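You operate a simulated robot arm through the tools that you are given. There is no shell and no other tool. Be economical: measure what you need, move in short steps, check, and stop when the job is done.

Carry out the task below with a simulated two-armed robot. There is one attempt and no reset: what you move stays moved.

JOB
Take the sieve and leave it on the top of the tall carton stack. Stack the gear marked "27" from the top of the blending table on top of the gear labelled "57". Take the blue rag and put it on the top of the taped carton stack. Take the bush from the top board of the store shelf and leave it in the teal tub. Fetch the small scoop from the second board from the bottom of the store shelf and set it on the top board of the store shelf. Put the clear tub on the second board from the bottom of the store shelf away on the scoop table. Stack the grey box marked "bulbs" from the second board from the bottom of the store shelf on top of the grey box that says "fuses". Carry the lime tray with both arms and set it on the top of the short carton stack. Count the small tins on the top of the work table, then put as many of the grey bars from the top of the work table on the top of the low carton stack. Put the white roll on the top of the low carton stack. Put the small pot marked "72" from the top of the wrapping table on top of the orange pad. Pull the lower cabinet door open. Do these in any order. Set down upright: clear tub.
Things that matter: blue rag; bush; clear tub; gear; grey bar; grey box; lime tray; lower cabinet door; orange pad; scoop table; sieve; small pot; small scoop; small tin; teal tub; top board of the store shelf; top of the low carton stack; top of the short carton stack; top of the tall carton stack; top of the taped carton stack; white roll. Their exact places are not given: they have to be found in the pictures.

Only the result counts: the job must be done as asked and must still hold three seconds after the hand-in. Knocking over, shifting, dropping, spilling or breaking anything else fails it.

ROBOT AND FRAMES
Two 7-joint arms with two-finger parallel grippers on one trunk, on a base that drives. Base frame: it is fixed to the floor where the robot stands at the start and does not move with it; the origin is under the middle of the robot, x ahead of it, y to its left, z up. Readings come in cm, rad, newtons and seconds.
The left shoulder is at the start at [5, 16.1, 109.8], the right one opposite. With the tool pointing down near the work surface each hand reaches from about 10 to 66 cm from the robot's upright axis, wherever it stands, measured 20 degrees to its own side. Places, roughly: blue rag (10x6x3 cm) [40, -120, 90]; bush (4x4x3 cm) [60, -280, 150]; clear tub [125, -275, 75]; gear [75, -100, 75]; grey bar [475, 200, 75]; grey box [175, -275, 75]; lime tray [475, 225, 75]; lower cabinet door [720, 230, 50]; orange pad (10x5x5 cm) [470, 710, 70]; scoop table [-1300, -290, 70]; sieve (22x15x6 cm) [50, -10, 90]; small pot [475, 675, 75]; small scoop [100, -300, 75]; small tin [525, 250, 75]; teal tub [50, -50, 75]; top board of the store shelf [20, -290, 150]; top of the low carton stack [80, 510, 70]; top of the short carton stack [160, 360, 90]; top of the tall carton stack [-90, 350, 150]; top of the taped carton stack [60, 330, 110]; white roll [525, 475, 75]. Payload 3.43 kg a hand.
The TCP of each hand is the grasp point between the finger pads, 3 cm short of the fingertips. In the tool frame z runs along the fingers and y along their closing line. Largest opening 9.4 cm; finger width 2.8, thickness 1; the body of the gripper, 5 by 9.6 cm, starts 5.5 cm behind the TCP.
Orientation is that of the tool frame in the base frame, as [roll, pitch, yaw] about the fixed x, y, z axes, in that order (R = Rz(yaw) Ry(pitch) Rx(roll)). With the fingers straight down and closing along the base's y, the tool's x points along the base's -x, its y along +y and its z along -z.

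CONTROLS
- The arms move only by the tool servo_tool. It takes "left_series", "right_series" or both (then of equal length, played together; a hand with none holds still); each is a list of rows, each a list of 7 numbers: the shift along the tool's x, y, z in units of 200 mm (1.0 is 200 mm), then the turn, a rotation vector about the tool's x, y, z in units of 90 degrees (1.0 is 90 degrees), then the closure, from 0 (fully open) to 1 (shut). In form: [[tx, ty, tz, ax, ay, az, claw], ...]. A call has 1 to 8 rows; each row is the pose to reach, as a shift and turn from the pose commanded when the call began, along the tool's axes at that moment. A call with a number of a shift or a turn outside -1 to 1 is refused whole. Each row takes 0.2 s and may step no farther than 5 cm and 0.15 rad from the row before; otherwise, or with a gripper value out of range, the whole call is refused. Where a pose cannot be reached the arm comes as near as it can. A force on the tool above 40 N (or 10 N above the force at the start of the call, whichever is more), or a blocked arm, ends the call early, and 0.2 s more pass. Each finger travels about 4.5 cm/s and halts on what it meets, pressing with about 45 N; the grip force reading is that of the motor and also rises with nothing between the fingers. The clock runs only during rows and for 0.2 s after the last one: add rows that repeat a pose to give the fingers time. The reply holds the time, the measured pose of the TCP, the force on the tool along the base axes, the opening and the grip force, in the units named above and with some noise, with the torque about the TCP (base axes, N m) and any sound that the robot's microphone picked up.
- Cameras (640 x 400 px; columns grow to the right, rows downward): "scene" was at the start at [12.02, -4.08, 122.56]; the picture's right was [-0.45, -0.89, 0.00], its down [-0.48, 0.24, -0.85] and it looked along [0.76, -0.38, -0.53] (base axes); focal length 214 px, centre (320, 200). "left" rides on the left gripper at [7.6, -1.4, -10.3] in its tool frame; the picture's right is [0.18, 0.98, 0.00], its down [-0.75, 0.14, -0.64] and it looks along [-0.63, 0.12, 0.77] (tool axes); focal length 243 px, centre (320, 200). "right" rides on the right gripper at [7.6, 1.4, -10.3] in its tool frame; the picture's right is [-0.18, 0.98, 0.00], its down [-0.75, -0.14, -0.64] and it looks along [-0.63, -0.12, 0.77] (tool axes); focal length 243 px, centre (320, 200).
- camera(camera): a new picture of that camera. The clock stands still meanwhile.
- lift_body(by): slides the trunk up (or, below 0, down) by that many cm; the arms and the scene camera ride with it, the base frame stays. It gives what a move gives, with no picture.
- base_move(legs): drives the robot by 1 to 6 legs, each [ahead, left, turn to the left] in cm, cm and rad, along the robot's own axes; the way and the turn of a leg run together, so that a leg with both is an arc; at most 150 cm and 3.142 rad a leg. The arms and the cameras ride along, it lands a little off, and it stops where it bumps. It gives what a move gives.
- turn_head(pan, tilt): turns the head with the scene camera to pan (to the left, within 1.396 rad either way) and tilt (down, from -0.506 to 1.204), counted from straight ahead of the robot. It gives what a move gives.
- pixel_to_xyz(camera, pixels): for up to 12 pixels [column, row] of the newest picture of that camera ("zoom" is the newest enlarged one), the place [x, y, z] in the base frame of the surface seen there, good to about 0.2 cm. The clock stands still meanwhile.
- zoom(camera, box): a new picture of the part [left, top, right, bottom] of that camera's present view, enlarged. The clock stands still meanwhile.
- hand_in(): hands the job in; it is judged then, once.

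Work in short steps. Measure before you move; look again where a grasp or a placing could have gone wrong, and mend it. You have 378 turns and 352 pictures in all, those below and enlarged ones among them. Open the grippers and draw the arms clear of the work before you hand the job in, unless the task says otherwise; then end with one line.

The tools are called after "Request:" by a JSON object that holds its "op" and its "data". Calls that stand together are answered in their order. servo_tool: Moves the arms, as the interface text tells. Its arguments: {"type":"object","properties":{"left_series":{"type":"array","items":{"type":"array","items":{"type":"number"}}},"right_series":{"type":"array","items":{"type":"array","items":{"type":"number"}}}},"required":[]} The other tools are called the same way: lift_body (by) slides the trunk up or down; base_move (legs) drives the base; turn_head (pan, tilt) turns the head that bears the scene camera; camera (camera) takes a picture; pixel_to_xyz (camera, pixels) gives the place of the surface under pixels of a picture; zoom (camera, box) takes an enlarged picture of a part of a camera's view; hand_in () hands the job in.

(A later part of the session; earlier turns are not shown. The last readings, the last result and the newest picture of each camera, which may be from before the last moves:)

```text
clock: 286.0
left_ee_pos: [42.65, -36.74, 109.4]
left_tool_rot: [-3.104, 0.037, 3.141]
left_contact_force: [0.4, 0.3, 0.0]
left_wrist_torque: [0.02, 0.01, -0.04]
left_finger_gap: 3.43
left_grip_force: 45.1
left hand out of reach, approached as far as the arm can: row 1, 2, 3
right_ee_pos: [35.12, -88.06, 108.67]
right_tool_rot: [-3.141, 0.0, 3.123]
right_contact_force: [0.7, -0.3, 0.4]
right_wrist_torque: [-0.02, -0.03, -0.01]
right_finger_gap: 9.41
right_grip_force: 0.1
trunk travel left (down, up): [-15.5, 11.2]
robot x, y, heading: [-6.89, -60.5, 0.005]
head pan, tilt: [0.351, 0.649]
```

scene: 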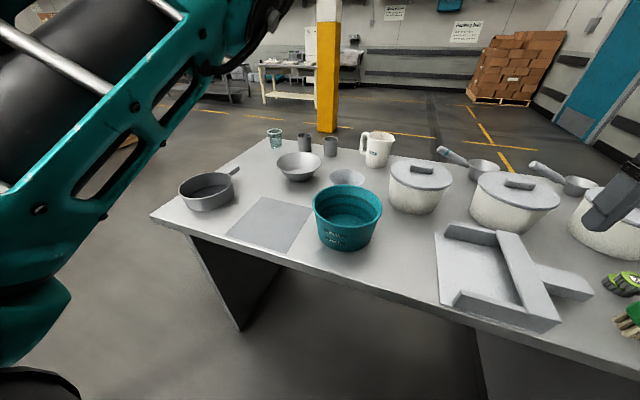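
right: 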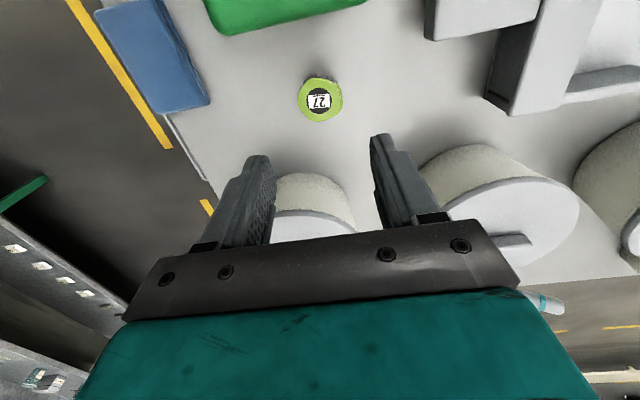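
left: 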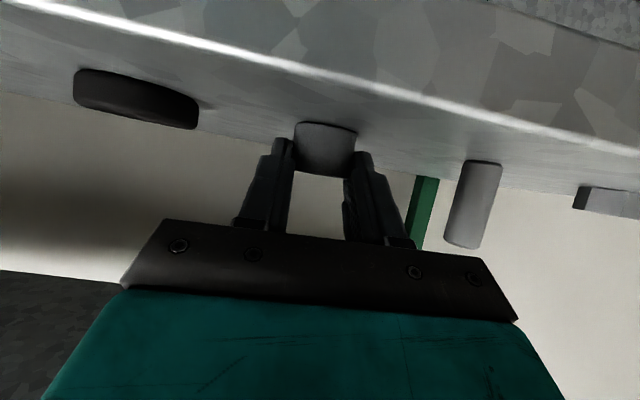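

Request:
{"op": "servo_tool", "data": {"left_series": [[0, -0.2, 0, 0, 0, 0, 1], [0, -0.4, 0.05, 0, 0, 0, 1], [0, -0.6, 0.1, 0, 0, 0, 1], [0, -0.6, 0.1, 0, 0, 0, 1]]}}

```text
clock: 287.0
left_ee_pos: [49.61, -43.19, 110.26]
left_tool_rot: [-3.09, 0.038, -3.132]
left_contact_force: [0.0, -0.1, 0.0]
left_wrist_torque: [-0.02, -0.01, 0.01]
left_finger_gap: 3.4
left_grip_force: 45.4
left hand out of reach, approached as far as the arm can: row 1, 2, 3, 4
right_ee_pos: [35.18, -87.92, 108.69]
right_tool_rot: [-3.141, 0.001, 3.124]
right_contact_force: [-0.4, 0.0, -0.1]
right_wrist_torque: [0.02, -0.05, 0.0]
right_finger_gap: 9.4
right_grip_force: 0.1
trunk travel left (down, up): [-15.5, 11.2]
robot x, y, heading: [-6.83, -60.55, 0.005]
head pan, tilt: [0.351, 0.649]
```

Request:
{"op": "servo_tool", "data": {"left_series": [[0.2, 0, 0.05, 0, 0, 0, 1], [0.4, 0, 0.1, 0, 0, 0, 1], [0.6, 0, 0.15, 0, 0, 0, 1], [0.6, 0, 0.15, 0, 0, 0, 1]]}}

```text
clock: 288.0
left_ee_pos: [43.12, -36.89, 108.48]
left_tool_rot: [-3.099, 0.039, -3.141]
left_contact_force: [0.3, -0.6, -0.4]
left_wrist_torque: [-0.01, 0.03, -0.03]
left_finger_gap: 3.45
left_grip_force: 45.1
left hand out of reach, approached as far as the arm can: row 1, 2, 3, 4
right_ee_pos: [35.22, -87.98, 108.58]
right_tool_rot: [-3.141, 0.0, 3.124]
right_contact_force: [0.0, 0.5, 0.1]
right_wrist_torque: [0.03, 0.0, 0.0]
right_finger_gap: 9.41
right_grip_force: 0.1
trunk travel left (down, up): [-15.5, 11.2]
robot x, y, heading: [-6.81, -60.68, 0.002]
head pan, tilt: [0.351, 0.649]
```

The arm configuration seems wound; move the hand to its own side to re-sync.

Request:
{"op": "servo_tool", "data": {"left_series": [[0, 0.2, 0, 0, 0, 0, 1], [0, 0.4, 0, 0, 0, 0, 1], [0, 0.6, 0, 0, 0, 0, 1], [0, 0.8, 0, 0, 0, 0, 1], [0, 1.0, 0, 0, 0, 0, 1]]}}

```text
clock: 289.2
left_ee_pos: [43.88, -17.02, 107.35]
left_tool_rot: [-3.105, 0.038, 3.138]
left_contact_force: [0.6, 0.0, -0.6]
left_wrist_torque: [0.0, 0.03, -0.02]
left_finger_gap: 3.39
left_grip_force: 45.0
right_ee_pos: [35.03, -87.95, 108.55]
right_tool_rot: [-3.139, -0.001, 3.123]
right_contact_force: [-0.3, 0.5, 0.2]
right_wrist_torque: [0.0, -0.01, -0.02]
right_finger_gap: 9.41
right_grip_force: 0.0
trunk travel left (down, up): [-15.5, 11.2]
robot x, y, heading: [-6.9, -60.38, 0.002]
head pan, tilt: [0.351, 0.649]
```

Synced at (43.9,-17). Use the base to bring the hand over the tub centre (44.8,-49.7).

Request:
{"op": "base_move", "data": {"legs": [[1, -32.7, 0]]}}

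Request:
{"op": "servo_tool", "data": {"left_series": [[0, 0, 0.2, 0, 0, 0, 1], [0, 0, 0.35, 0, 0, 0, 1], [0, 0, 0.35, 0, 0, 0, 1]]}}

Request:
{"op": "camera", "data": {"camera": "left"}}

```text
clock: 292.8
left_ee_pos: [45.22, -51.52, 107.52]
left_tool_rot: [-3.106, 0.038, 3.131]
left_contact_force: [0.4, 0.3, 0.0]
left_wrist_torque: [0.0, 0.0, 0.01]
left_finger_gap: 3.41
left_grip_force: 44.8
right_ee_pos: [35.8, -122.2, 108.71]
right_tool_rot: [-3.141, 0.0, 3.116]
right_contact_force: [-1.2, -0.4, 0.1]
right_wrist_torque: [0.03, -0.02, 0.01]
right_finger_gap: 9.4
right_grip_force: 0.0
trunk travel left (down, up): [-15.5, 11.2]
robot x, y, heading: [-5.94, -94.49, -0.003]
head pan, tilt: [0.351, 0.649]
```

```text
clock: 293.6
left_ee_pos: [45.67, -51.71, 100.46]
left_tool_rot: [-3.106, 0.041, 3.132]
left_contact_force: [-0.2, -0.8, 0.5]
left_wrist_torque: [0.03, -0.02, 0.01]
left_finger_gap: 3.43
left_grip_force: 45.3
right_ee_pos: [35.83, -122.07, 108.54]
right_tool_rot: [-3.141, 0.0, 3.116]
right_contact_force: [0.6, -0.4, -1.0]
right_wrist_torque: [0.03, -0.01, -0.01]
right_finger_gap: 9.41
right_grip_force: 0.1
trunk travel left (down, up): [-15.5, 11.2]
robot x, y, heading: [-5.58, -94.57, -0.003]
head pan, tilt: [0.351, 0.649]
```

```text
248 pictures are left
```

left: 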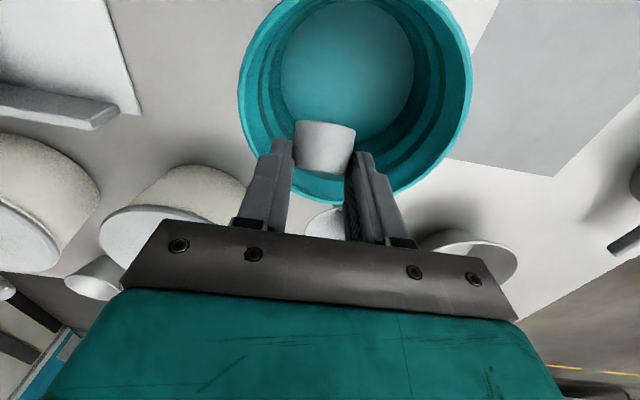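

Request:
{"op": "servo_tool", "data": {"left_series": [[0.04, 0.1, 0, 0, 0, 0, 1], [0.04, 0.1, 0.2, 0, 0, 0, 1], [0.04, 0.1, 0.4, 0, 0, 0, 1], [0.04, 0.1, 0.55, 0, 0, 0, 1], [0.04, 0.1, 0.55, 0, 0, 0, 0.75], [0.04, 0.1, 0.55, 0, 0, 0, 0.5], [0.04, 0.1, 0.55, 0, 0, 0, 0.45], [0.04, 0.1, 0.55, 0, 0, 0, 0.45]]}}

Request:
{"op": "servo_tool", "data": {"left_series": [[0, 0, -0.2, 0, 0, 0, 0.45], [0, 0, -0.4, 0, 0, 0, 0.45], [0, 0, -0.65, 0, 0, 0, 0.3], [0, 0, -0.9, 0, 0, 0, 0]]}}

Request:
{"op": "camera", "data": {"camera": "left"}}

```text
clock: 295.4
left_ee_pos: [44.98, -50.1, 89.6]
left_tool_rot: [-3.107, 0.038, 3.131]
left_contact_force: [-0.2, -1.6, 0.7]
left_wrist_torque: [-0.03, -0.02, 0.0]
left_finger_gap: 5.18
left_grip_force: 0.0
right_ee_pos: [35.95, -122.22, 108.61]
right_tool_rot: [-3.141, 0.001, 3.116]
right_contact_force: [0.0, -0.4, 0.2]
right_wrist_torque: [-0.03, -0.02, -0.04]
right_finger_gap: 9.41
right_grip_force: 0.2
trunk travel left (down, up): [-15.5, 11.2]
robot x, y, heading: [-5.86, -94.32, -0.008]
head pan, tilt: [0.351, 0.649]
```

```text
clock: 296.4
left_ee_pos: [44.65, -49.27, 107.2]
left_tool_rot: [-3.106, 0.038, 3.132]
left_contact_force: [-0.2, 0.1, -0.5]
left_wrist_torque: [-0.01, 0.02, -0.01]
left_finger_gap: 9.42
left_grip_force: 0.1
right_ee_pos: [35.71, -122.14, 108.7]
right_tool_rot: [-3.142, 0.002, 3.117]
right_contact_force: [0.1, 0.1, 0.2]
right_wrist_torque: [-0.02, -0.04, -0.01]
right_finger_gap: 9.41
right_grip_force: 0.1
trunk travel left (down, up): [-15.5, 11.2]
robot x, y, heading: [-5.64, -94.4, -0.006]
head pan, tilt: [0.351, 0.649]
```

```text
247 pictures are left
```

left: 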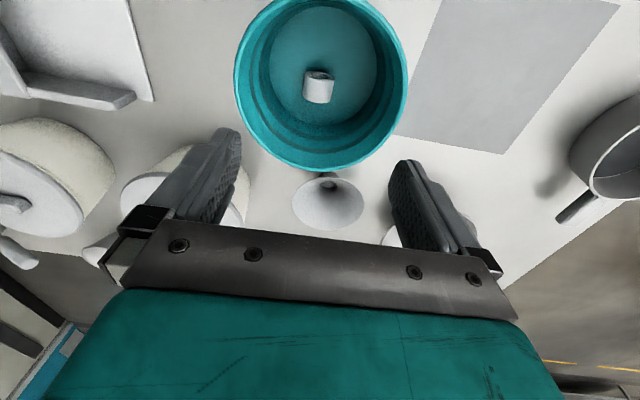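

Bush is in the tub. Now the blue rag with the right hand; look.

Request:
{"op": "camera", "data": {"camera": "right"}}

```text
246 pictures are left
```

right: 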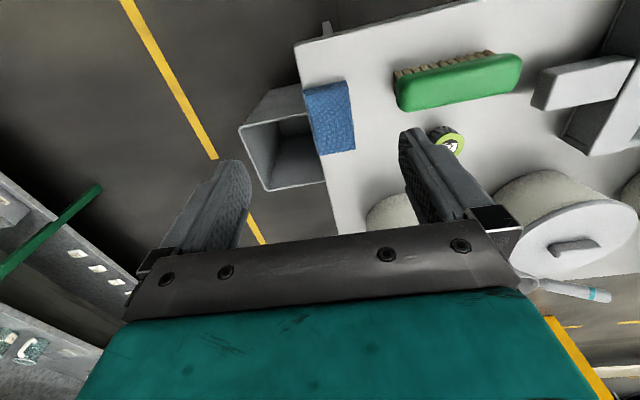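

Request:
{"op": "zoom", "data": {"camera": "right", "box": [280, 60, 400, 180]}}

Request:
{"op": "pixel_to_xyz", "data": {"camera": "right", "pixels": [[307, 92], [346, 83], [354, 148], [322, 152], [331, 118], [360, 120]]}}

```text
3.33 times, centred on (340, 120) of right
```

zoom: 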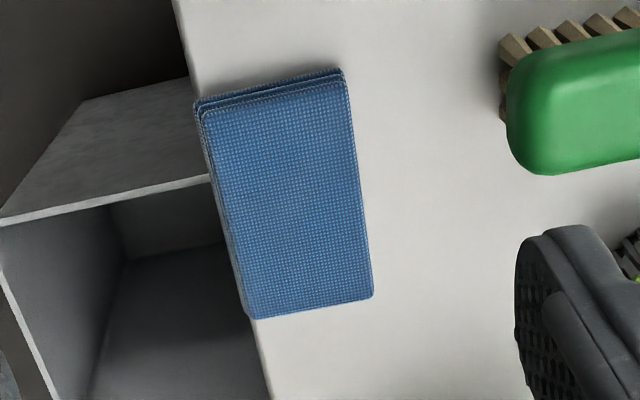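

```text
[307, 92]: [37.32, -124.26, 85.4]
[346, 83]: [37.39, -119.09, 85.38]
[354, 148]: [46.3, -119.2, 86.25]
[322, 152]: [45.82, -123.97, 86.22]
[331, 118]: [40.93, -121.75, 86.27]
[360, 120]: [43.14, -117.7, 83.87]
```

Rag centre (41.6,-121.5), 6 cm across y. Move above and descend.

Request:
{"op": "servo_tool", "data": {"right_series": [[-0.15, 0.02, 0, 0, 0, 0, 0], [-0.294, 0.037, 0.1, 0, 0, 0, 0], [-0.294, 0.037, 0.35, 0, 0, 0, 0], [-0.294, 0.037, 0.6, 0, 0, 0, 0], [-0.294, 0.037, 0.8, 0, 0, 0, 0], [-0.294, 0.037, 0.9, 0, 0, 0, 0]]}}

Request:
{"op": "camera", "data": {"camera": "right"}}

```text
clock: 297.8
left_ee_pos: [44.73, -49.38, 107.2]
left_tool_rot: [-3.106, 0.039, 3.13]
left_contact_force: [-0.1, 0.2, -0.2]
left_wrist_torque: [-0.01, -0.01, 0.01]
left_finger_gap: 9.41
left_grip_force: 0.2
right_ee_pos: [41.69, -121.59, 90.78]
right_tool_rot: [-3.141, 0.0, 3.115]
right_contact_force: [0.9, -0.5, 0.0]
right_wrist_torque: [-0.02, 0.01, 0.01]
right_finger_gap: 9.39
right_grip_force: 0.0
trunk travel left (down, up): [-15.5, 11.2]
robot x, y, heading: [-5.68, -94.52, -0.006]
head pan, tilt: [0.351, 0.649]
```

```text
244 pictures are left
```

right: 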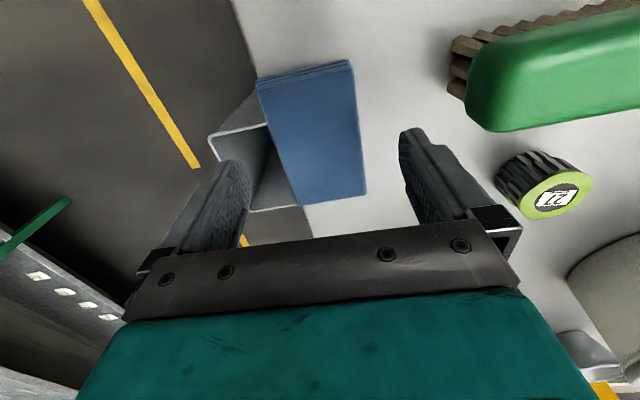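

Request:
{"op": "servo_tool", "data": {"right_series": [[0, 0, 0.1, 0, 0, 0, 0], [0, 0, 0.175, 0, 0, 0, 0], [0, 0, 0.175, 0, 0, 0, 0.5], [0, 0, 0.175, 0, 0, 0, 1], [0, 0, 0.175, 0, 0, 0, 1], [0, 0, 0.175, 0, 0, 0, 1], [0, 0, 0.175, 0, 0, 0, 1]]}}

Request:
{"op": "servo_tool", "data": {"right_series": [[0, 0, -0.15, 0, 0, 0, 1], [0, 0, -0.4, 0, 0, 0, 1], [0, 0, -0.65, 0, 0, 0, 1], [0, 0, -0.9, 0, 0, 0, 1]]}}

Request:
{"op": "camera", "data": {"camera": "right"}}

```text
clock: 299.4
left_ee_pos: [44.71, -49.18, 107.1]
left_tool_rot: [-3.108, 0.04, 3.132]
left_contact_force: [-0.4, 0.5, 0.2]
left_wrist_torque: [0.0, -0.05, 0.0]
left_finger_gap: 9.42
left_grip_force: 0.0
right_ee_pos: [41.6, -121.49, 87.18]
right_tool_rot: [-3.141, -0.001, 3.116]
right_contact_force: [0.2, 0.3, 0.3]
right_wrist_torque: [0.03, -0.02, 0.04]
right_finger_gap: 5.85
right_grip_force: 44.7
trunk travel left (down, up): [-15.5, 11.2]
robot x, y, heading: [-5.98, -94.81, -0.005]
head pan, tilt: [0.351, 0.649]
```

```text
clock: 300.4
left_ee_pos: [44.62, -49.32, 107.2]
left_tool_rot: [-3.104, 0.04, 3.131]
left_contact_force: [-0.6, -0.2, -0.1]
left_wrist_torque: [-0.02, 0.02, 0.0]
left_finger_gap: 9.4
left_grip_force: 0.0
right_ee_pos: [41.95, -122.15, 105.32]
right_tool_rot: [-3.141, 0.001, 3.115]
right_contact_force: [0.3, -0.1, -0.5]
right_wrist_torque: [0.02, -0.01, 0.03]
right_finger_gap: 5.89
right_grip_force: 44.8
trunk travel left (down, up): [-15.5, 11.2]
robot x, y, heading: [-6.07, -94.26, -0.004]
head pan, tilt: [0.351, 0.649]
```

```text
243 pictures are left
```

right: 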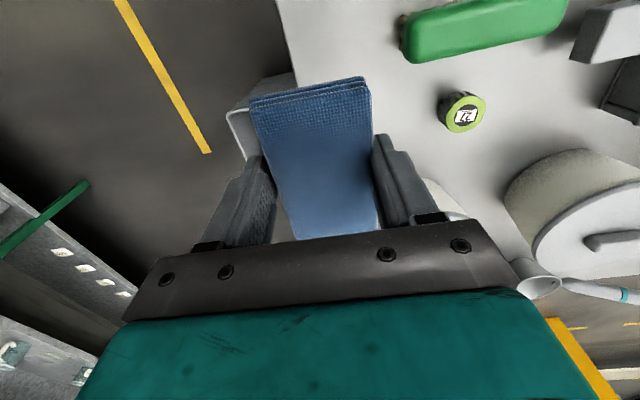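

Rag held. Now strafe left to the sieve and inspect it.

Request:
{"op": "base_move", "data": {"legs": [[-4, 0, 0], [0, 72, 0]]}}

Request:
{"op": "turn_head", "data": {"pan": 0.2, "tilt": 0.8}}

Request:
{"op": "camera", "data": {"camera": "scene"}}

```text
clock: 307.7
left_ee_pos: [41.17, 24.09, 107.1]
left_tool_rot: [-3.103, 0.038, 3.128]
left_contact_force: [-0.3, 0.0, -0.4]
left_wrist_torque: [0.0, 0.01, 0.01]
left_finger_gap: 9.39
left_grip_force: 0.0
right_ee_pos: [38.39, -48.73, 105.0]
right_tool_rot: [-3.141, 0.0, 3.112]
right_contact_force: [-0.4, 0.3, -0.7]
right_wrist_torque: [0.03, -0.03, 0.0]
right_finger_gap: 5.87
right_grip_force: 45.2
trunk travel left (down, up): [-15.5, 11.2]
robot x, y, heading: [-9.28, -21.26, -0.007]
head pan, tilt: [0.351, 0.649]
```

```text
clock: 308.4
left_ee_pos: [41.18, 24.01, 107.03]
left_tool_rot: [-3.106, 0.038, 3.13]
left_contact_force: [0.1, 0.3, -0.1]
left_wrist_torque: [-0.02, 0.02, 0.0]
left_finger_gap: 9.37
left_grip_force: 0.0
right_ee_pos: [38.25, -48.65, 105.08]
right_tool_rot: [-3.14, 0.0, 3.114]
right_contact_force: [0.0, 1.2, -0.5]
right_wrist_torque: [0.0, -0.01, -0.03]
right_finger_gap: 5.87
right_grip_force: 44.7
trunk travel left (down, up): [-15.5, 11.2]
robot x, y, heading: [-9.35, -21.34, -0.014]
head pan, tilt: [0.201, 0.799]
```

```text
242 pictures are left
```

scene: 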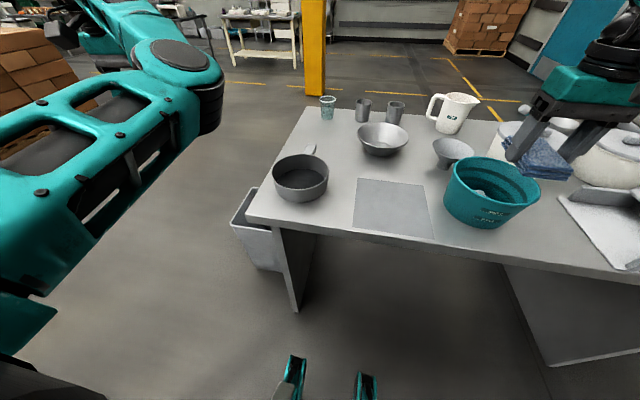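

Request:
{"op": "zoom", "data": {"camera": "scene", "box": [250, 130, 350, 220]}}

Request:
{"op": "pixel_to_xyz", "data": {"camera": "zoom", "pixels": [[160, 190], [480, 210], [320, 130], [330, 290], [175, 220], [325, 240], [400, 80], [260, 135], [440, 160], [150, 300], [390, 115]]}}

```text
4.44 times, centred on (300, 175) of scene
```

zoom: 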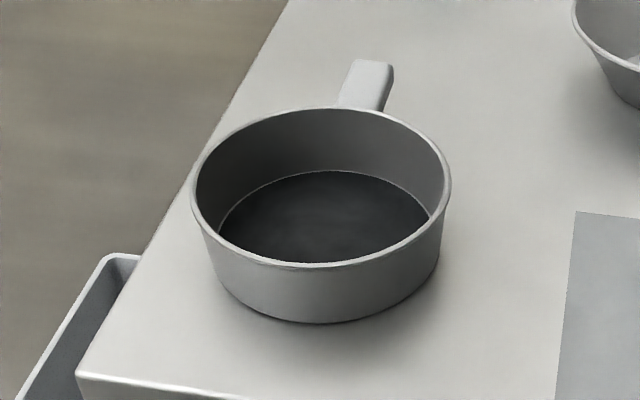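

```text
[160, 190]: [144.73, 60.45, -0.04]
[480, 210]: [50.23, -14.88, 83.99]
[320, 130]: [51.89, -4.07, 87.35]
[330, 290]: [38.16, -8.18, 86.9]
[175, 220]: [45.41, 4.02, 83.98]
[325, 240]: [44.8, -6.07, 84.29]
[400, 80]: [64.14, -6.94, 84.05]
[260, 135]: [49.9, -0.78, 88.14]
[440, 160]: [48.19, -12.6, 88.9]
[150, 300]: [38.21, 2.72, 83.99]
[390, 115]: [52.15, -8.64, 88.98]
```

Request:
{"op": "pixel_to_xyz", "data": {"camera": "zoom", "pixels": [[195, 185], [447, 185], [310, 266], [320, 107], [215, 240], [370, 75], [200, 205]]}}

```text
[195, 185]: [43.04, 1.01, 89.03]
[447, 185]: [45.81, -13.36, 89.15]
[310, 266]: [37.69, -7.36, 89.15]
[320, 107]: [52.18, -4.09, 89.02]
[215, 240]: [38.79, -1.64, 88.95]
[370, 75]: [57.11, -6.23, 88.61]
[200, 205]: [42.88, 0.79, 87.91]
```

Sieve rim centre (45,-6.1), r 7.35, rim z 89.1, handle forward. Tilt the left hand 46° and shift toward the left wall.

Request:
{"op": "servo_tool", "data": {"left_series": [[0, -0.14, 0, 0, -0.08, 0, 0.1], [0, -0.28, 0, 0, -0.16, 0, 0.2], [0, -0.42, 0, 0, -0.24, 0, 0.3], [0, -0.56, 0, 0, -0.32, 0, 0.4], [0, -0.7, 0, 0, -0.4, 0, 0.5], [0, -0.85, 0, 0, -0.485, 0, 0.638], [0, -1.0, 0, 0, -0.485, 0, 0.638]]}}

Request:
{"op": "camera", "data": {"camera": "left"}}

```text
clock: 310.0
left_ee_pos: [41.21, 5.77, 107.58]
left_tool_rot: [-3.093, 0.805, -3.117]
left_contact_force: [-0.1, 0.6, -0.8]
left_wrist_torque: [0.04, -0.02, 0.01]
left_finger_gap: 3.38
left_grip_force: 0.0
left hand out of reach, approached as far as the arm can: row 5, 6, 7
right_ee_pos: [38.4, -48.62, 105.2]
right_tool_rot: [-3.141, 0.0, 3.115]
right_contact_force: [-0.1, 0.6, -0.3]
right_wrist_torque: [-0.03, 0.02, 0.01]
right_finger_gap: 5.87
right_grip_force: 45.2
trunk travel left (down, up): [-15.5, 11.2]
robot x, y, heading: [-9.45, -20.59, -0.011]
head pan, tilt: [0.201, 0.799]
```

```text
240 pictures are left
```

left: 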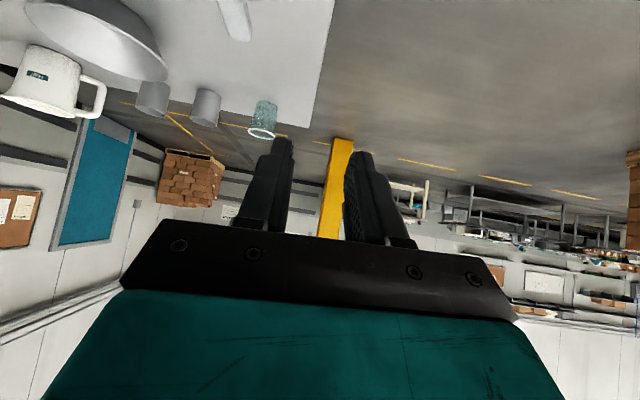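

Request:
{"op": "servo_tool", "data": {"left_series": [[0, 0.15, 0, 0, 0, 0, 0.638], [0, 0.3, 0, 0, 0, 0, 0.638]]}}

Request:
{"op": "base_move", "data": {"legs": [[0, -9, 0]]}}

```text
clock: 310.6
left_ee_pos: [41.3, 11.61, 107.29]
left_tool_rot: [-3.089, 0.799, -3.121]
left_contact_force: [0.2, -0.1, -0.4]
left_wrist_torque: [-0.01, 0.01, -0.02]
left_finger_gap: 3.41
left_grip_force: 0.1
right_ee_pos: [38.26, -48.68, 105.22]
right_tool_rot: [3.141, 0.0, 3.113]
right_contact_force: [-0.1, -0.1, -0.8]
right_wrist_torque: [0.03, -0.01, 0.01]
right_finger_gap: 5.89
right_grip_force: 44.9
trunk travel left (down, up): [-15.5, 11.2]
robot x, y, heading: [-9.41, -21.06, -0.013]
head pan, tilt: [0.201, 0.799]
```

```text
clock: 312.1
left_ee_pos: [41.3, 2.58, 107.3]
left_tool_rot: [-3.092, 0.801, -3.121]
left_contact_force: [0.1, 0.3, 0.4]
left_wrist_torque: [0.01, 0.02, 0.02]
left_finger_gap: 3.39
left_grip_force: 0.0
right_ee_pos: [38.25, -57.72, 105.19]
right_tool_rot: [3.14, -0.001, 3.111]
right_contact_force: [0.4, -0.4, -0.7]
right_wrist_torque: [0.01, -0.06, -0.03]
right_finger_gap: 5.86
right_grip_force: 44.8
trunk travel left (down, up): [-15.5, 11.2]
robot x, y, heading: [-9.34, -29.81, -0.009]
head pan, tilt: [0.201, 0.799]
```

Request:
{"op": "servo_tool", "data": {"left_series": [[0.1, -0.01, 0.13, 0, 0, 0, 0.638], [0.2, -0.02, 0.26, 0, 0, 0, 0.638], [0.3, -0.02, 0.39, 0, 0, 0, 0.638], [0.4, -0.03, 0.52, 0, 0, 0, 0.638]]}}

Request:
{"op": "camera", "data": {"camera": "left"}}

Request:
{"op": "zoom", "data": {"camera": "scene", "box": [220, 80, 400, 220]}}

```text
clock: 313.1
left_ee_pos: [43.05, 1.68, 94.44]
left_tool_rot: [-3.09, 0.802, -3.122]
left_contact_force: [0.3, 0.1, 0.7]
left_wrist_torque: [0.01, 0.02, -0.04]
left_finger_gap: 3.43
left_grip_force: 0.0
right_ee_pos: [38.23, -57.73, 105.03]
right_tool_rot: [3.14, 0.003, 3.111]
right_contact_force: [0.2, 0.4, 0.4]
right_wrist_torque: [0.0, 0.02, -0.03]
right_finger_gap: 5.88
right_grip_force: 44.7
trunk travel left (down, up): [-15.5, 11.2]
robot x, y, heading: [-9.5, -29.95, -0.011]
head pan, tilt: [0.201, 0.799]
```

```text
239 pictures are left
```

left: 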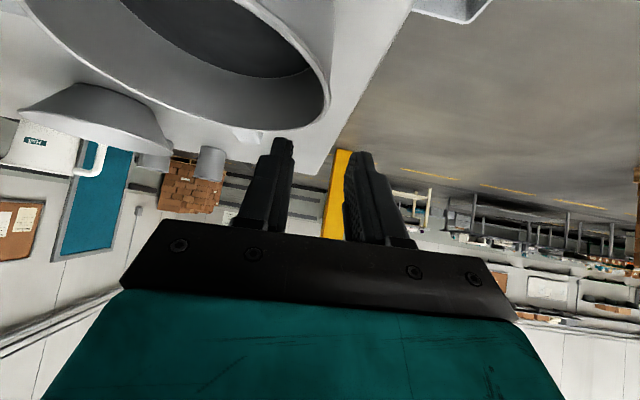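

```text
2.86 times, centred on (310, 150) of scene
```

zoom: 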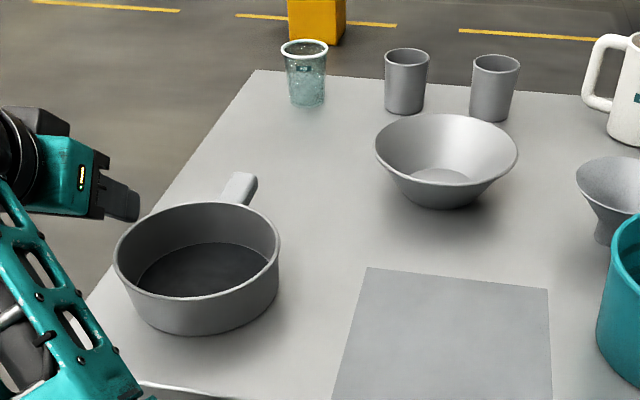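

Request:
{"op": "servo_tool", "data": {"left_series": [[0.06, -0.005, 0.08, 0, 0, 0, 0.638], [0.12, -0.01, 0.16, 0, 0, 0, 0.638], [0.19, -0.012, 0.248, 0, 0, 0, 0.638], [0.19, -0.012, 0.248, 0, 0, 0, 0.638]]}}

Request:
{"op": "camera", "data": {"camera": "left"}}

```text
clock: 314.1
left_ee_pos: [44.14, 0.87, 88.13]
left_tool_rot: [-3.089, 0.799, -3.12]
left_contact_force: [0.0, 1.1, 0.5]
left_wrist_torque: [0.0, -0.01, 0.0]
left_finger_gap: 3.39
left_grip_force: 0.1
right_ee_pos: [38.18, -57.74, 105.14]
right_tool_rot: [3.141, -0.001, 3.113]
right_contact_force: [1.1, -1.3, 0.2]
right_wrist_torque: [0.01, -0.02, -0.03]
right_finger_gap: 5.87
right_grip_force: 44.7
trunk travel left (down, up): [-15.5, 11.2]
robot x, y, heading: [-9.48, -30.32, -0.008]
head pan, tilt: [0.201, 0.799]
```

```text
237 pictures are left
```

left: 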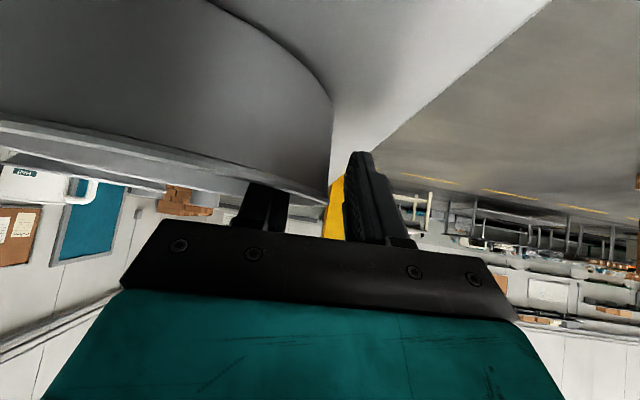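

Inner finger is inside, outer outside. Close and lift slightly.

Request:
{"op": "servo_tool", "data": {"left_series": [[0, 0, 0, 0, 0, 0, 0.8], [0, 0, 0, 0, 0, 0, 1], [0, 0, 0, 0, 0, 0, 1], [0, 0, 0, 0, 0, 0, 1], [0, 0, 0, 0, 0, 0, 1]]}}

Request:
{"op": "lift_body", "data": {"by": 8}}

Request:
{"op": "camera", "data": {"camera": "scene"}}

Request:
{"op": "camera", "data": {"camera": "left"}}

```text
clock: 315.3
left_ee_pos: [43.92, 1.03, 88.31]
left_tool_rot: [-3.087, 0.801, -3.119]
left_contact_force: [-1.4, -1.3, 2.9]
left_wrist_torque: [-0.46, 0.11, -0.17]
left_finger_gap: 0.68
left_grip_force: 40.8
right_ee_pos: [38.11, -57.67, 105.1]
right_tool_rot: [-3.141, 0.0, 3.112]
right_contact_force: [-0.2, 0.1, 0.1]
right_wrist_torque: [-0.06, -0.03, 0.0]
right_finger_gap: 5.88
right_grip_force: 45.3
trunk travel left (down, up): [-15.5, 11.2]
robot x, y, heading: [-9.12, -29.99, -0.009]
head pan, tilt: [0.201, 0.799]
```

```text
clock: 316.4
left_ee_pos: [44.18, 0.96, 96.25]
left_tool_rot: [-3.091, 0.8, -3.12]
left_contact_force: [0.3, 0.0, -1.5]
left_wrist_torque: [0.1, 0.06, -0.02]
left_finger_gap: 0.65
left_grip_force: 40.8
right_ee_pos: [38.2, -57.77, 113.09]
right_tool_rot: [-3.141, 0.0, 3.113]
right_contact_force: [0.2, -0.4, 0.1]
right_wrist_torque: [-0.05, 0.02, -0.03]
right_finger_gap: 5.89
right_grip_force: 45.2
trunk travel left (down, up): [-23.5, 3.2]
robot x, y, heading: [-9.36, -30.14, -0.008]
head pan, tilt: [0.201, 0.799]
```

```text
236 pictures are left
```

scene: 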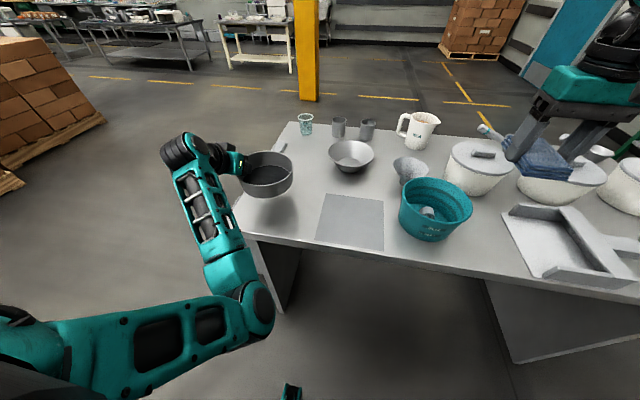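

```text
235 pictures are left
```

left: 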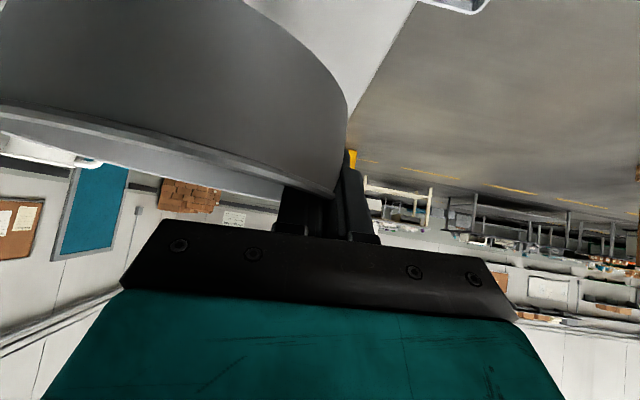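

Sieve held level. Back away, turn left and drive toward the tall stack.

Request:
{"op": "base_move", "data": {"legs": [[-62, 0, 0], [0, 0, 1.58], [110, 0, 0], [100, 0, 0]]}}

Request:
{"op": "lift_body", "data": {"by": 3.2}}

Request:
{"op": "turn_head", "data": {"pan": 0.2, "tilt": 0.1}}

Request:
{"op": "camera", "data": {"camera": "scene"}}

```text
clock: 334.1
left_ee_pos: [-117.69, 236.25, 96.19]
left_tool_rot: [-3.089, 0.799, -1.481]
left_contact_force: [-0.2, 0.5, -1.8]
left_wrist_torque: [-0.07, 0.07, 0.01]
left_finger_gap: 0.66
left_grip_force: 40.8
right_ee_pos: [-58.7, 234.58, 113.18]
right_tool_rot: [-3.141, -0.001, -1.532]
right_contact_force: [0.3, 0.7, 0.2]
right_wrist_torque: [0.0, 0.0, 0.01]
right_finger_gap: 5.86
right_grip_force: 45.1
trunk travel left (down, up): [-23.5, 3.2]
robot x, y, heading: [-83.24, 184.92, 1.633]
head pan, tilt: [0.201, 0.799]
```

```text
clock: 334.9
left_ee_pos: [-117.56, 236.21, 99.46]
left_tool_rot: [-3.09, 0.799, -1.479]
left_contact_force: [0.2, -0.2, -1.2]
left_wrist_torque: [-0.08, 0.1, 0.02]
left_finger_gap: 0.64
left_grip_force: 40.3
right_ee_pos: [-58.6, 234.57, 116.39]
right_tool_rot: [3.141, 0.001, -1.531]
right_contact_force: [-0.3, -0.2, -0.8]
right_wrist_torque: [0.0, 0.04, -0.02]
right_finger_gap: 5.88
right_grip_force: 44.7
trunk travel left (down, up): [-26.7, 0.0]
robot x, y, heading: [-82.76, 185.01, 1.631]
head pan, tilt: [0.201, 0.799]
```

```text
clock: 335.9
left_ee_pos: [-117.74, 236.23, 99.38]
left_tool_rot: [-3.093, 0.799, -1.48]
left_contact_force: [-0.4, 0.4, -1.1]
left_wrist_torque: [-0.07, 0.08, -0.01]
left_finger_gap: 0.62
left_grip_force: 41.3
right_ee_pos: [-58.7, 234.48, 116.24]
right_tool_rot: [-3.141, 0.0, -1.53]
right_contact_force: [-1.2, -0.2, -0.4]
right_wrist_torque: [0.0, -0.02, 0.02]
right_finger_gap: 5.84
right_grip_force: 45.3
trunk travel left (down, up): [-26.7, 0.0]
robot x, y, heading: [-83.13, 185.06, 1.625]
head pan, tilt: [0.201, 0.099]
```

```text
234 pictures are left
```

scene: 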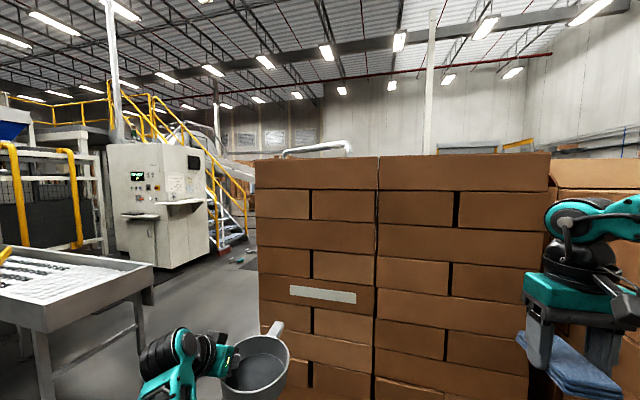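

Request:
{"op": "pixel_to_xyz", "data": {"camera": "scene", "pixels": [[315, 160], [450, 156], [258, 163], [545, 156], [315, 175], [600, 175]]}}

Request:
{"op": "servo_tool", "data": {"left_series": [[-0.144, 0.01, -0.139, 0, 0, 0, 1], [-0.288, 0.02, -0.278, 0, 0, 0, 1], [-0.432, 0.02, -0.417, 0, 0, 0, 1], [-0.576, 0.03, -0.556, 0, 0, 0, 1], [-0.72, 0.036, -0.695, 0, 0, 0, 1]]}}

Request:
{"op": "servo_tool", "data": {"left_series": [[-0.144, 0.01, -0.139, 0, 0, 0, 1], [-0.288, 0.02, -0.278, 0, 0, 0, 1], [-0.432, 0.02, -0.417, 0, 0, 0, 1], [-0.576, 0.03, -0.556, 0, 0, 0, 1], [-0.72, 0.036, -0.695, 0, 0, 0, 1]]}}

```text
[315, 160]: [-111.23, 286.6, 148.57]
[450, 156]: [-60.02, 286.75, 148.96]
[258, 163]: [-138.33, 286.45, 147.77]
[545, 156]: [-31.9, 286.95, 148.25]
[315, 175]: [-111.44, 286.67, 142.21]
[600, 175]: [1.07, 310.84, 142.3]
```

```text
clock: 337.1
left_ee_pos: [-119.43, 235.88, 119.29]
left_tool_rot: [-3.089, 0.798, -1.478]
left_contact_force: [-0.5, -0.2, -1.4]
left_wrist_torque: [-0.06, 0.07, -0.04]
left_finger_gap: 0.64
left_grip_force: 40.6
right_ee_pos: [-58.78, 234.41, 116.33]
right_tool_rot: [-3.14, 0.001, -1.533]
right_contact_force: [-0.2, -0.6, 0.5]
right_wrist_torque: [0.04, -0.01, -0.01]
right_finger_gap: 5.83
right_grip_force: 45.1
trunk travel left (down, up): [-26.7, 0.0]
robot x, y, heading: [-83.1, 185.45, 1.626]
head pan, tilt: [0.201, 0.099]
```

```text
clock: 338.4
left_ee_pos: [-120.5, 235.93, 139.36]
left_tool_rot: [-3.089, 0.798, -1.479]
left_contact_force: [-1.1, 0.3, -1.3]
left_wrist_torque: [-0.04, 0.12, -0.01]
left_finger_gap: 0.64
left_grip_force: 41.0
right_ee_pos: [-58.65, 234.46, 116.21]
right_tool_rot: [3.14, 0.0, -1.53]
right_contact_force: [-0.7, 0.8, 0.3]
right_wrist_torque: [0.02, -0.01, -0.03]
right_finger_gap: 5.87
right_grip_force: 45.0
trunk travel left (down, up): [-26.7, 0.0]
robot x, y, heading: [-83.12, 184.86, 1.63]
head pan, tilt: [0.201, 0.099]
```

Request:
{"op": "servo_tool", "data": {"left_series": [[-0.144, -0.02, -0.139, 0, 0, 0, 1], [-0.288, -0.04, -0.278, 0, 0, 0, 1], [-0.432, -0.06, -0.417, 0, 0, 0, 1], [-0.6, -0.08, -0.58, 0, 0, 0, 1], [-0.6, -0.08, -0.58, 0, 0, 0, 1]]}}

Request:
{"op": "camera", "data": {"camera": "scene"}}

```text
clock: 339.6
left_ee_pos: [-119.77, 236.43, 156.23]
left_tool_rot: [-3.09, 0.8, -1.479]
left_contact_force: [0.2, -0.2, -1.6]
left_wrist_torque: [-0.09, 0.03, 0.03]
left_finger_gap: 0.67
left_grip_force: 40.6
right_ee_pos: [-58.74, 234.52, 116.37]
right_tool_rot: [-3.139, 0.0, -1.53]
right_contact_force: [0.4, -0.1, -0.4]
right_wrist_torque: [-0.02, -0.03, 0.01]
right_finger_gap: 5.86
right_grip_force: 44.8
trunk travel left (down, up): [-26.7, 0.0]
robot x, y, heading: [-83.0, 184.95, 1.635]
head pan, tilt: [0.201, 0.099]
```

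```text
233 pictures are left
```

scene: 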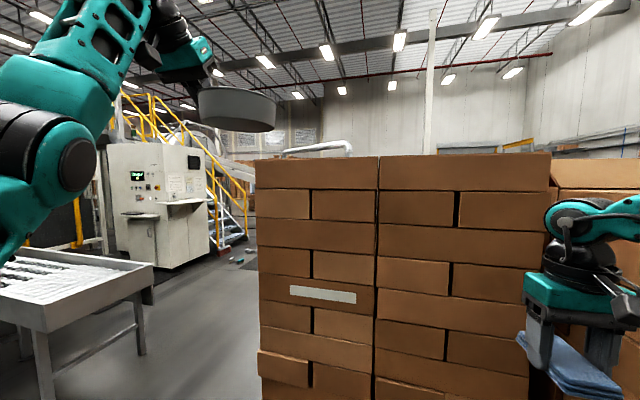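

Left hand with sieve is at z 156. Retract the right hand (rag) so it clears the stack front.

Request:
{"op": "servo_tool", "data": {"right_series": [[0.2, -0.1, 0, 0, 0, 0, 1], [0.4, -0.2, 0, 0, 0, 0, 1], [0.6, -0.3, 0, 0, 0, 0, 1], [0.8, -0.4, 0, 0, 0, 0, 1], [1.0, -0.5, 0, 0, 0, 0, 1]]}}

Request:
{"op": "base_move", "data": {"legs": [[0, 0, -0.058], [0, -18, 0], [40, 0, 0]]}}

Request:
{"op": "camera", "data": {"camera": "scene"}}

Request:
{"op": "camera", "data": {"camera": "left"}}

```text
clock: 340.8
left_ee_pos: [-119.54, 236.37, 156.22]
left_tool_rot: [-3.091, 0.8, -1.48]
left_contact_force: [0.0, 1.5, -2.2]
left_wrist_torque: [-0.09, 0.07, -0.01]
left_finger_gap: 0.67
left_grip_force: 40.9
right_ee_pos: [-47.51, 215.06, 115.57]
right_tool_rot: [-3.14, -0.022, -1.531]
right_contact_force: [-0.5, 1.0, 6.9]
right_wrist_torque: [-0.01, 0.05, -0.02]
right_finger_gap: 5.89
right_grip_force: 44.5
trunk travel left (down, up): [-26.7, 0.0]
robot x, y, heading: [-83.25, 184.96, 1.631]
head pan, tilt: [0.201, 0.099]
```

```text
clock: 345.4
left_ee_pos: [-98.34, 277.53, 156.23]
left_tool_rot: [-3.09, 0.799, -1.542]
left_contact_force: [1.1, 0.7, -1.5]
left_wrist_torque: [-0.06, 0.07, 0.0]
left_finger_gap: 0.64
left_grip_force: 40.7
right_ee_pos: [-27.65, 251.78, 116.13]
right_tool_rot: [-3.14, 0.0, -1.596]
right_contact_force: [0.9, -0.2, 0.7]
right_wrist_torque: [0.0, 0.0, 0.02]
right_finger_gap: 5.87
right_grip_force: 44.5
trunk travel left (down, up): [-26.7, 0.0]
robot x, y, heading: [-64.88, 224.03, 1.572]
head pan, tilt: [0.201, 0.099]
```

```text
232 pictures are left
```

scene: 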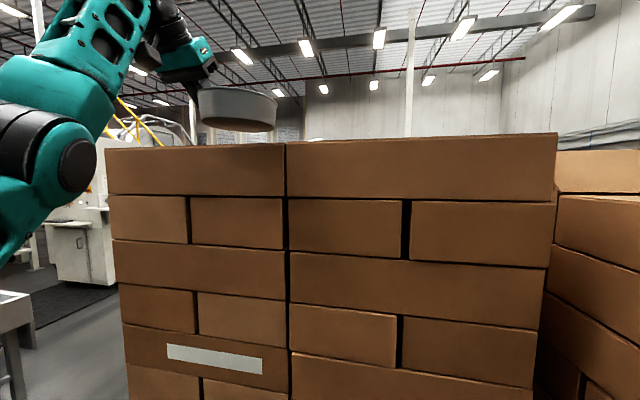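

```text
231 pictures are left
```

left: 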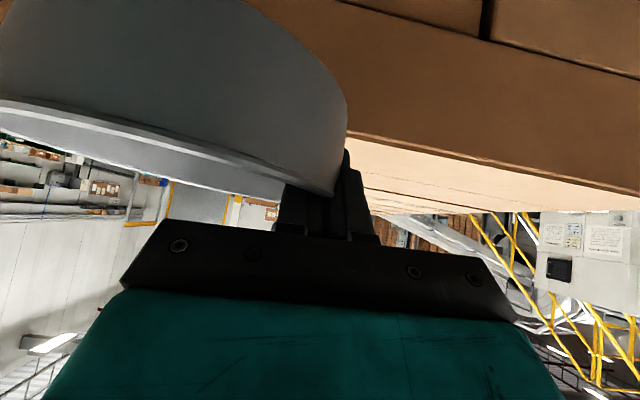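

Request:
{"op": "pixel_to_xyz", "data": {"camera": "left", "pixels": [[500, 180], [450, 165], [600, 190], [380, 150], [180, 100]]}}

Request:
{"op": "base_move", "data": {"legs": [[24, 0, 0]]}}

Request:
{"op": "camera", "data": {"camera": "left"}}

```text
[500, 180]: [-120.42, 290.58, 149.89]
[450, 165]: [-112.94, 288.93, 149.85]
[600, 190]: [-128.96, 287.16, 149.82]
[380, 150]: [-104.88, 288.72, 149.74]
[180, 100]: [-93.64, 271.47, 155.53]
```

```text
clock: 347.2
left_ee_pos: [-98.07, 301.82, 156.13]
left_tool_rot: [-3.088, 0.799, -1.546]
left_contact_force: [0.6, 0.0, -2.1]
left_wrist_torque: [-0.06, 0.09, 0.0]
left_finger_gap: 0.64
left_grip_force: 40.2
right_ee_pos: [-27.53, 275.98, 116.13]
right_tool_rot: [-3.141, 0.001, -1.597]
right_contact_force: [-0.2, 0.0, -0.2]
right_wrist_torque: [0.03, -0.03, 0.03]
right_finger_gap: 5.88
right_grip_force: 44.8
trunk travel left (down, up): [-26.7, 0.0]
robot x, y, heading: [-65.43, 248.57, 1.569]
head pan, tilt: [0.201, 0.099]
```

```text
230 pictures are left
```

left: 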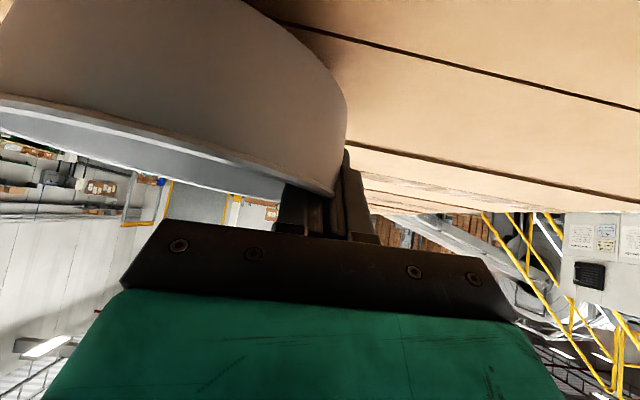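

Over the stack top (z 149.9). Lower the trunk 1.9 and release.

Request:
{"op": "lift_body", "data": {"by": -1.8}}

Request:
{"op": "servo_tool", "data": {"left_series": [[0, 0, 0, 0, 0, 0, 0.85], [0, 0, 0, 0, 0, 0, 0.7], [0, 0, 0, 0, 0, 0, 0.65], [0, 0, 0, 0, 0, 0, 0.65]]}}

Request:
{"op": "camera", "data": {"camera": "left"}}

```text
clock: 347.9
left_ee_pos: [-98.21, 301.87, 154.42]
left_tool_rot: [-3.09, 0.801, -1.543]
left_contact_force: [-2.4, 1.9, 4.7]
left_wrist_torque: [-0.29, -0.39, 0.03]
left_finger_gap: 0.65
left_grip_force: 40.9
right_ee_pos: [-27.63, 276.04, 114.34]
right_tool_rot: [-3.141, 0.003, -1.598]
right_contact_force: [0.9, 0.5, 0.0]
right_wrist_torque: [0.01, 0.02, -0.01]
right_finger_gap: 5.86
right_grip_force: 44.8
trunk travel left (down, up): [-24.9, 1.8]
robot x, y, heading: [-64.99, 248.06, 1.564]
head pan, tilt: [0.201, 0.099]
```

```text
clock: 348.9
left_ee_pos: [-98.25, 301.99, 154.55]
left_tool_rot: [-3.091, 0.8, -1.544]
left_contact_force: [0.1, 0.5, -0.5]
left_wrist_torque: [0.02, 0.01, 0.0]
left_finger_gap: 3.28
left_grip_force: 0.1
right_ee_pos: [-27.61, 275.98, 114.34]
right_tool_rot: [-3.141, 0.003, -1.598]
right_contact_force: [1.0, 0.2, -0.3]
right_wrist_torque: [-0.01, 0.0, 0.01]
right_finger_gap: 5.88
right_grip_force: 45.1
trunk travel left (down, up): [-24.9, 1.8]
robot x, y, heading: [-64.97, 248.33, 1.566]
head pan, tilt: [0.201, 0.099]
```

```text
229 pictures are left
```

left: 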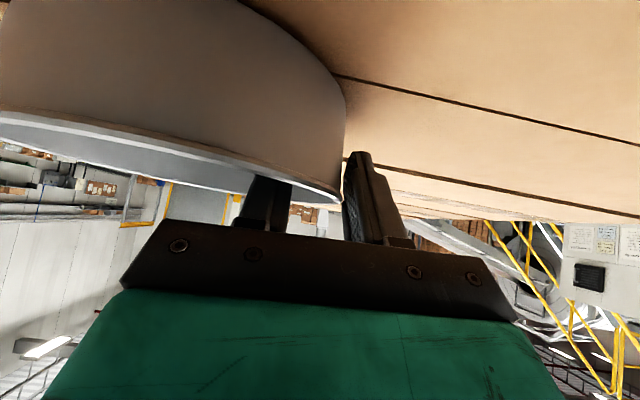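

Request:
{"op": "servo_tool", "data": {"left_series": [[0, 0, -0.1, 0, 0, 0, 0.65], [0, 0, -0.2, 0, 0, 0, 0.65], [0, 0, -0.3, 0, 0, 0, 0.65], [0, 0, -0.4, 0, 0, 0, 0.65]]}}

Request:
{"op": "camera", "data": {"camera": "left"}}

```text
clock: 349.9
left_ee_pos: [-98.23, 296.06, 160.03]
left_tool_rot: [-3.09, 0.801, -1.546]
left_contact_force: [-0.5, 0.3, -1.0]
left_wrist_torque: [0.01, -0.04, 0.01]
left_finger_gap: 3.3
left_grip_force: 0.1
right_ee_pos: [-27.49, 275.86, 114.32]
right_tool_rot: [-3.141, 0.0, -1.598]
right_contact_force: [0.4, 0.5, -0.3]
right_wrist_torque: [0.0, 0.0, 0.0]
right_finger_gap: 5.87
right_grip_force: 45.3
trunk travel left (down, up): [-24.9, 1.8]
robot x, y, heading: [-65.21, 248.38, 1.565]
head pan, tilt: [0.201, 0.099]
```

```text
228 pictures are left
```

left: 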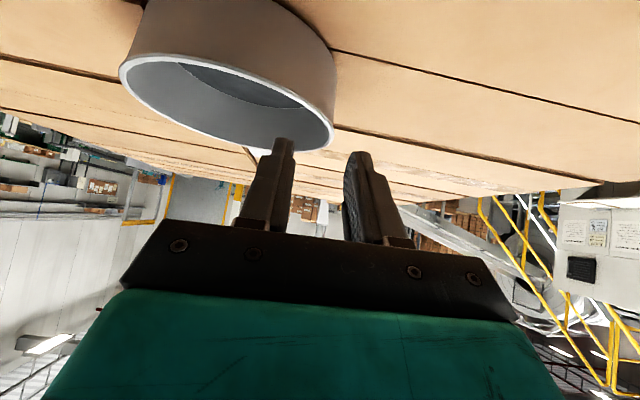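

Sieve is on the tall stack. Back off and move to the taped stack with the rag.

Request:
{"op": "base_move", "data": {"legs": [[-35, 0, 0], [0, -90, 0]]}}

Request:
{"op": "turn_head", "data": {"pan": -0.4, "tilt": 0.3}}

Request:
{"op": "camera", "data": {"camera": "scene"}}

```text
clock: 359.8
left_ee_pos: [-10.93, 261.09, 159.87]
left_tool_rot: [-3.091, 0.801, -1.556]
left_contact_force: [0.5, -0.1, -0.2]
left_wrist_torque: [-0.02, 0.0, -0.01]
left_finger_gap: 3.29
left_grip_force: 0.0
right_ee_pos: [59.65, 240.1, 114.34]
right_tool_rot: [-3.14, 0.003, -1.607]
right_contact_force: [-0.1, -0.1, -0.4]
right_wrist_torque: [0.0, 0.0, 0.0]
right_finger_gap: 5.87
right_grip_force: 45.3
trunk travel left (down, up): [-24.9, 1.8]
robot x, y, heading: [21.86, 212.81, 1.554]
head pan, tilt: [0.201, 0.099]
```

```text
clock: 360.8
left_ee_pos: [-10.87, 261.0, 159.89]
left_tool_rot: [-3.09, 0.8, -1.553]
left_contact_force: [-0.7, 0.0, -0.7]
left_wrist_torque: [0.02, 0.01, -0.01]
left_finger_gap: 3.29
left_grip_force: 0.2
right_ee_pos: [59.56, 240.23, 114.32]
right_tool_rot: [3.141, 0.001, -1.608]
right_contact_force: [0.3, -0.7, -0.2]
right_wrist_torque: [-0.03, -0.03, -0.02]
right_finger_gap: 5.87
right_grip_force: 45.3
trunk travel left (down, up): [-24.9, 1.8]
robot x, y, heading: [21.53, 212.91, 1.555]
head pan, tilt: [-0.4, 0.3]
```

```text
227 pictures are left
```

scene: 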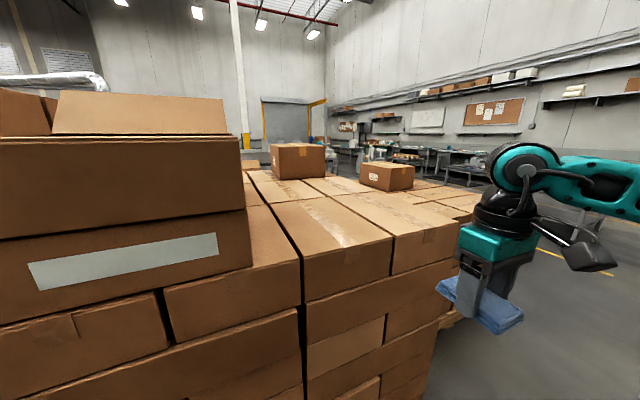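

Request:
{"op": "pixel_to_xyz", "data": {"camera": "scene", "pixels": [[330, 225], [380, 240], [420, 215], [300, 250], [270, 200], [305, 295], [445, 230], [250, 220], [350, 210], [305, 160], [395, 262]]}}

```text
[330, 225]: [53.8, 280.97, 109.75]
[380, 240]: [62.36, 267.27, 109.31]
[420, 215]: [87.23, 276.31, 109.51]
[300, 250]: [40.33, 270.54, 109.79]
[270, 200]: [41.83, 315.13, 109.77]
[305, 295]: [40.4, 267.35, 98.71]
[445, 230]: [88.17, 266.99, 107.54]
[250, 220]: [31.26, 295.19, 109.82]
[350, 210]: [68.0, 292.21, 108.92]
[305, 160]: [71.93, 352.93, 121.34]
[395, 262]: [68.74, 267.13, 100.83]
```

Taped stack top z=109.8. Raise slightly, extend the right arm over it and drive ahead.

Request:
{"op": "servo_tool", "data": {"right_series": [[0, 0, -0.15, 0, 0, 0, 1], [-0.25, 0, -0.15, 0, 0, 0, 1], [-0.5, 0, -0.15, 0, 0, 0, 1], [-0.75, 0, -0.15, 0, 0, 0, 1], [-1.0, 0, -0.15, 0, 0, 0, 1]]}}

Request:
{"op": "base_move", "data": {"legs": [[18, 0, 0]]}}

Request:
{"op": "camera", "data": {"camera": "right"}}

```text
clock: 361.9
left_ee_pos: [-10.97, 261.14, 159.78]
left_tool_rot: [-3.088, 0.801, -1.555]
left_contact_force: [0.5, -0.2, 0.4]
left_wrist_torque: [0.0, 0.04, 0.03]
left_finger_gap: 3.29
left_grip_force: 0.1
right_ee_pos: [60.04, 260.69, 117.36]
right_tool_rot: [-3.141, -0.001, -1.606]
right_contact_force: [0.8, 1.2, -0.1]
right_wrist_torque: [0.01, 0.0, 0.02]
right_finger_gap: 5.87
right_grip_force: 45.5
trunk travel left (down, up): [-24.9, 1.8]
robot x, y, heading: [22.44, 213.44, 1.555]
head pan, tilt: [-0.4, 0.3]
```

```text
clock: 363.4
left_ee_pos: [-10.46, 279.12, 159.86]
left_tool_rot: [-3.089, 0.801, -1.56]
left_contact_force: [-0.2, 0.0, 0.4]
left_wrist_torque: [0.0, 0.02, 0.0]
left_finger_gap: 3.3
left_grip_force: 0.0
right_ee_pos: [60.8, 278.17, 117.61]
right_tool_rot: [3.141, 0.001, -1.612]
right_contact_force: [0.4, 0.3, -1.2]
right_wrist_torque: [-0.04, -0.02, -0.02]
right_finger_gap: 5.86
right_grip_force: 45.2
trunk travel left (down, up): [-24.9, 1.8]
robot x, y, heading: [22.5, 230.85, 1.553]
head pan, tilt: [-0.4, 0.3]
```

```text
226 pictures are left
```

right: 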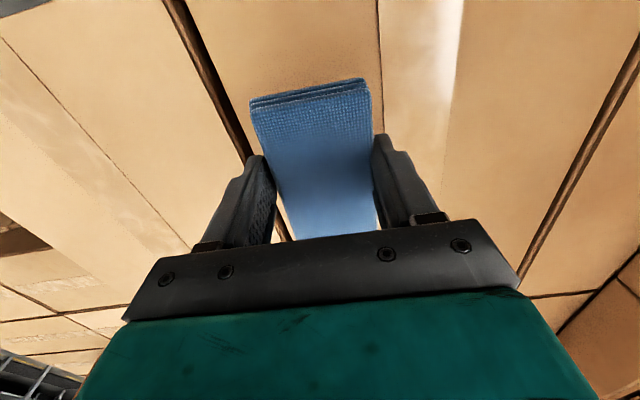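

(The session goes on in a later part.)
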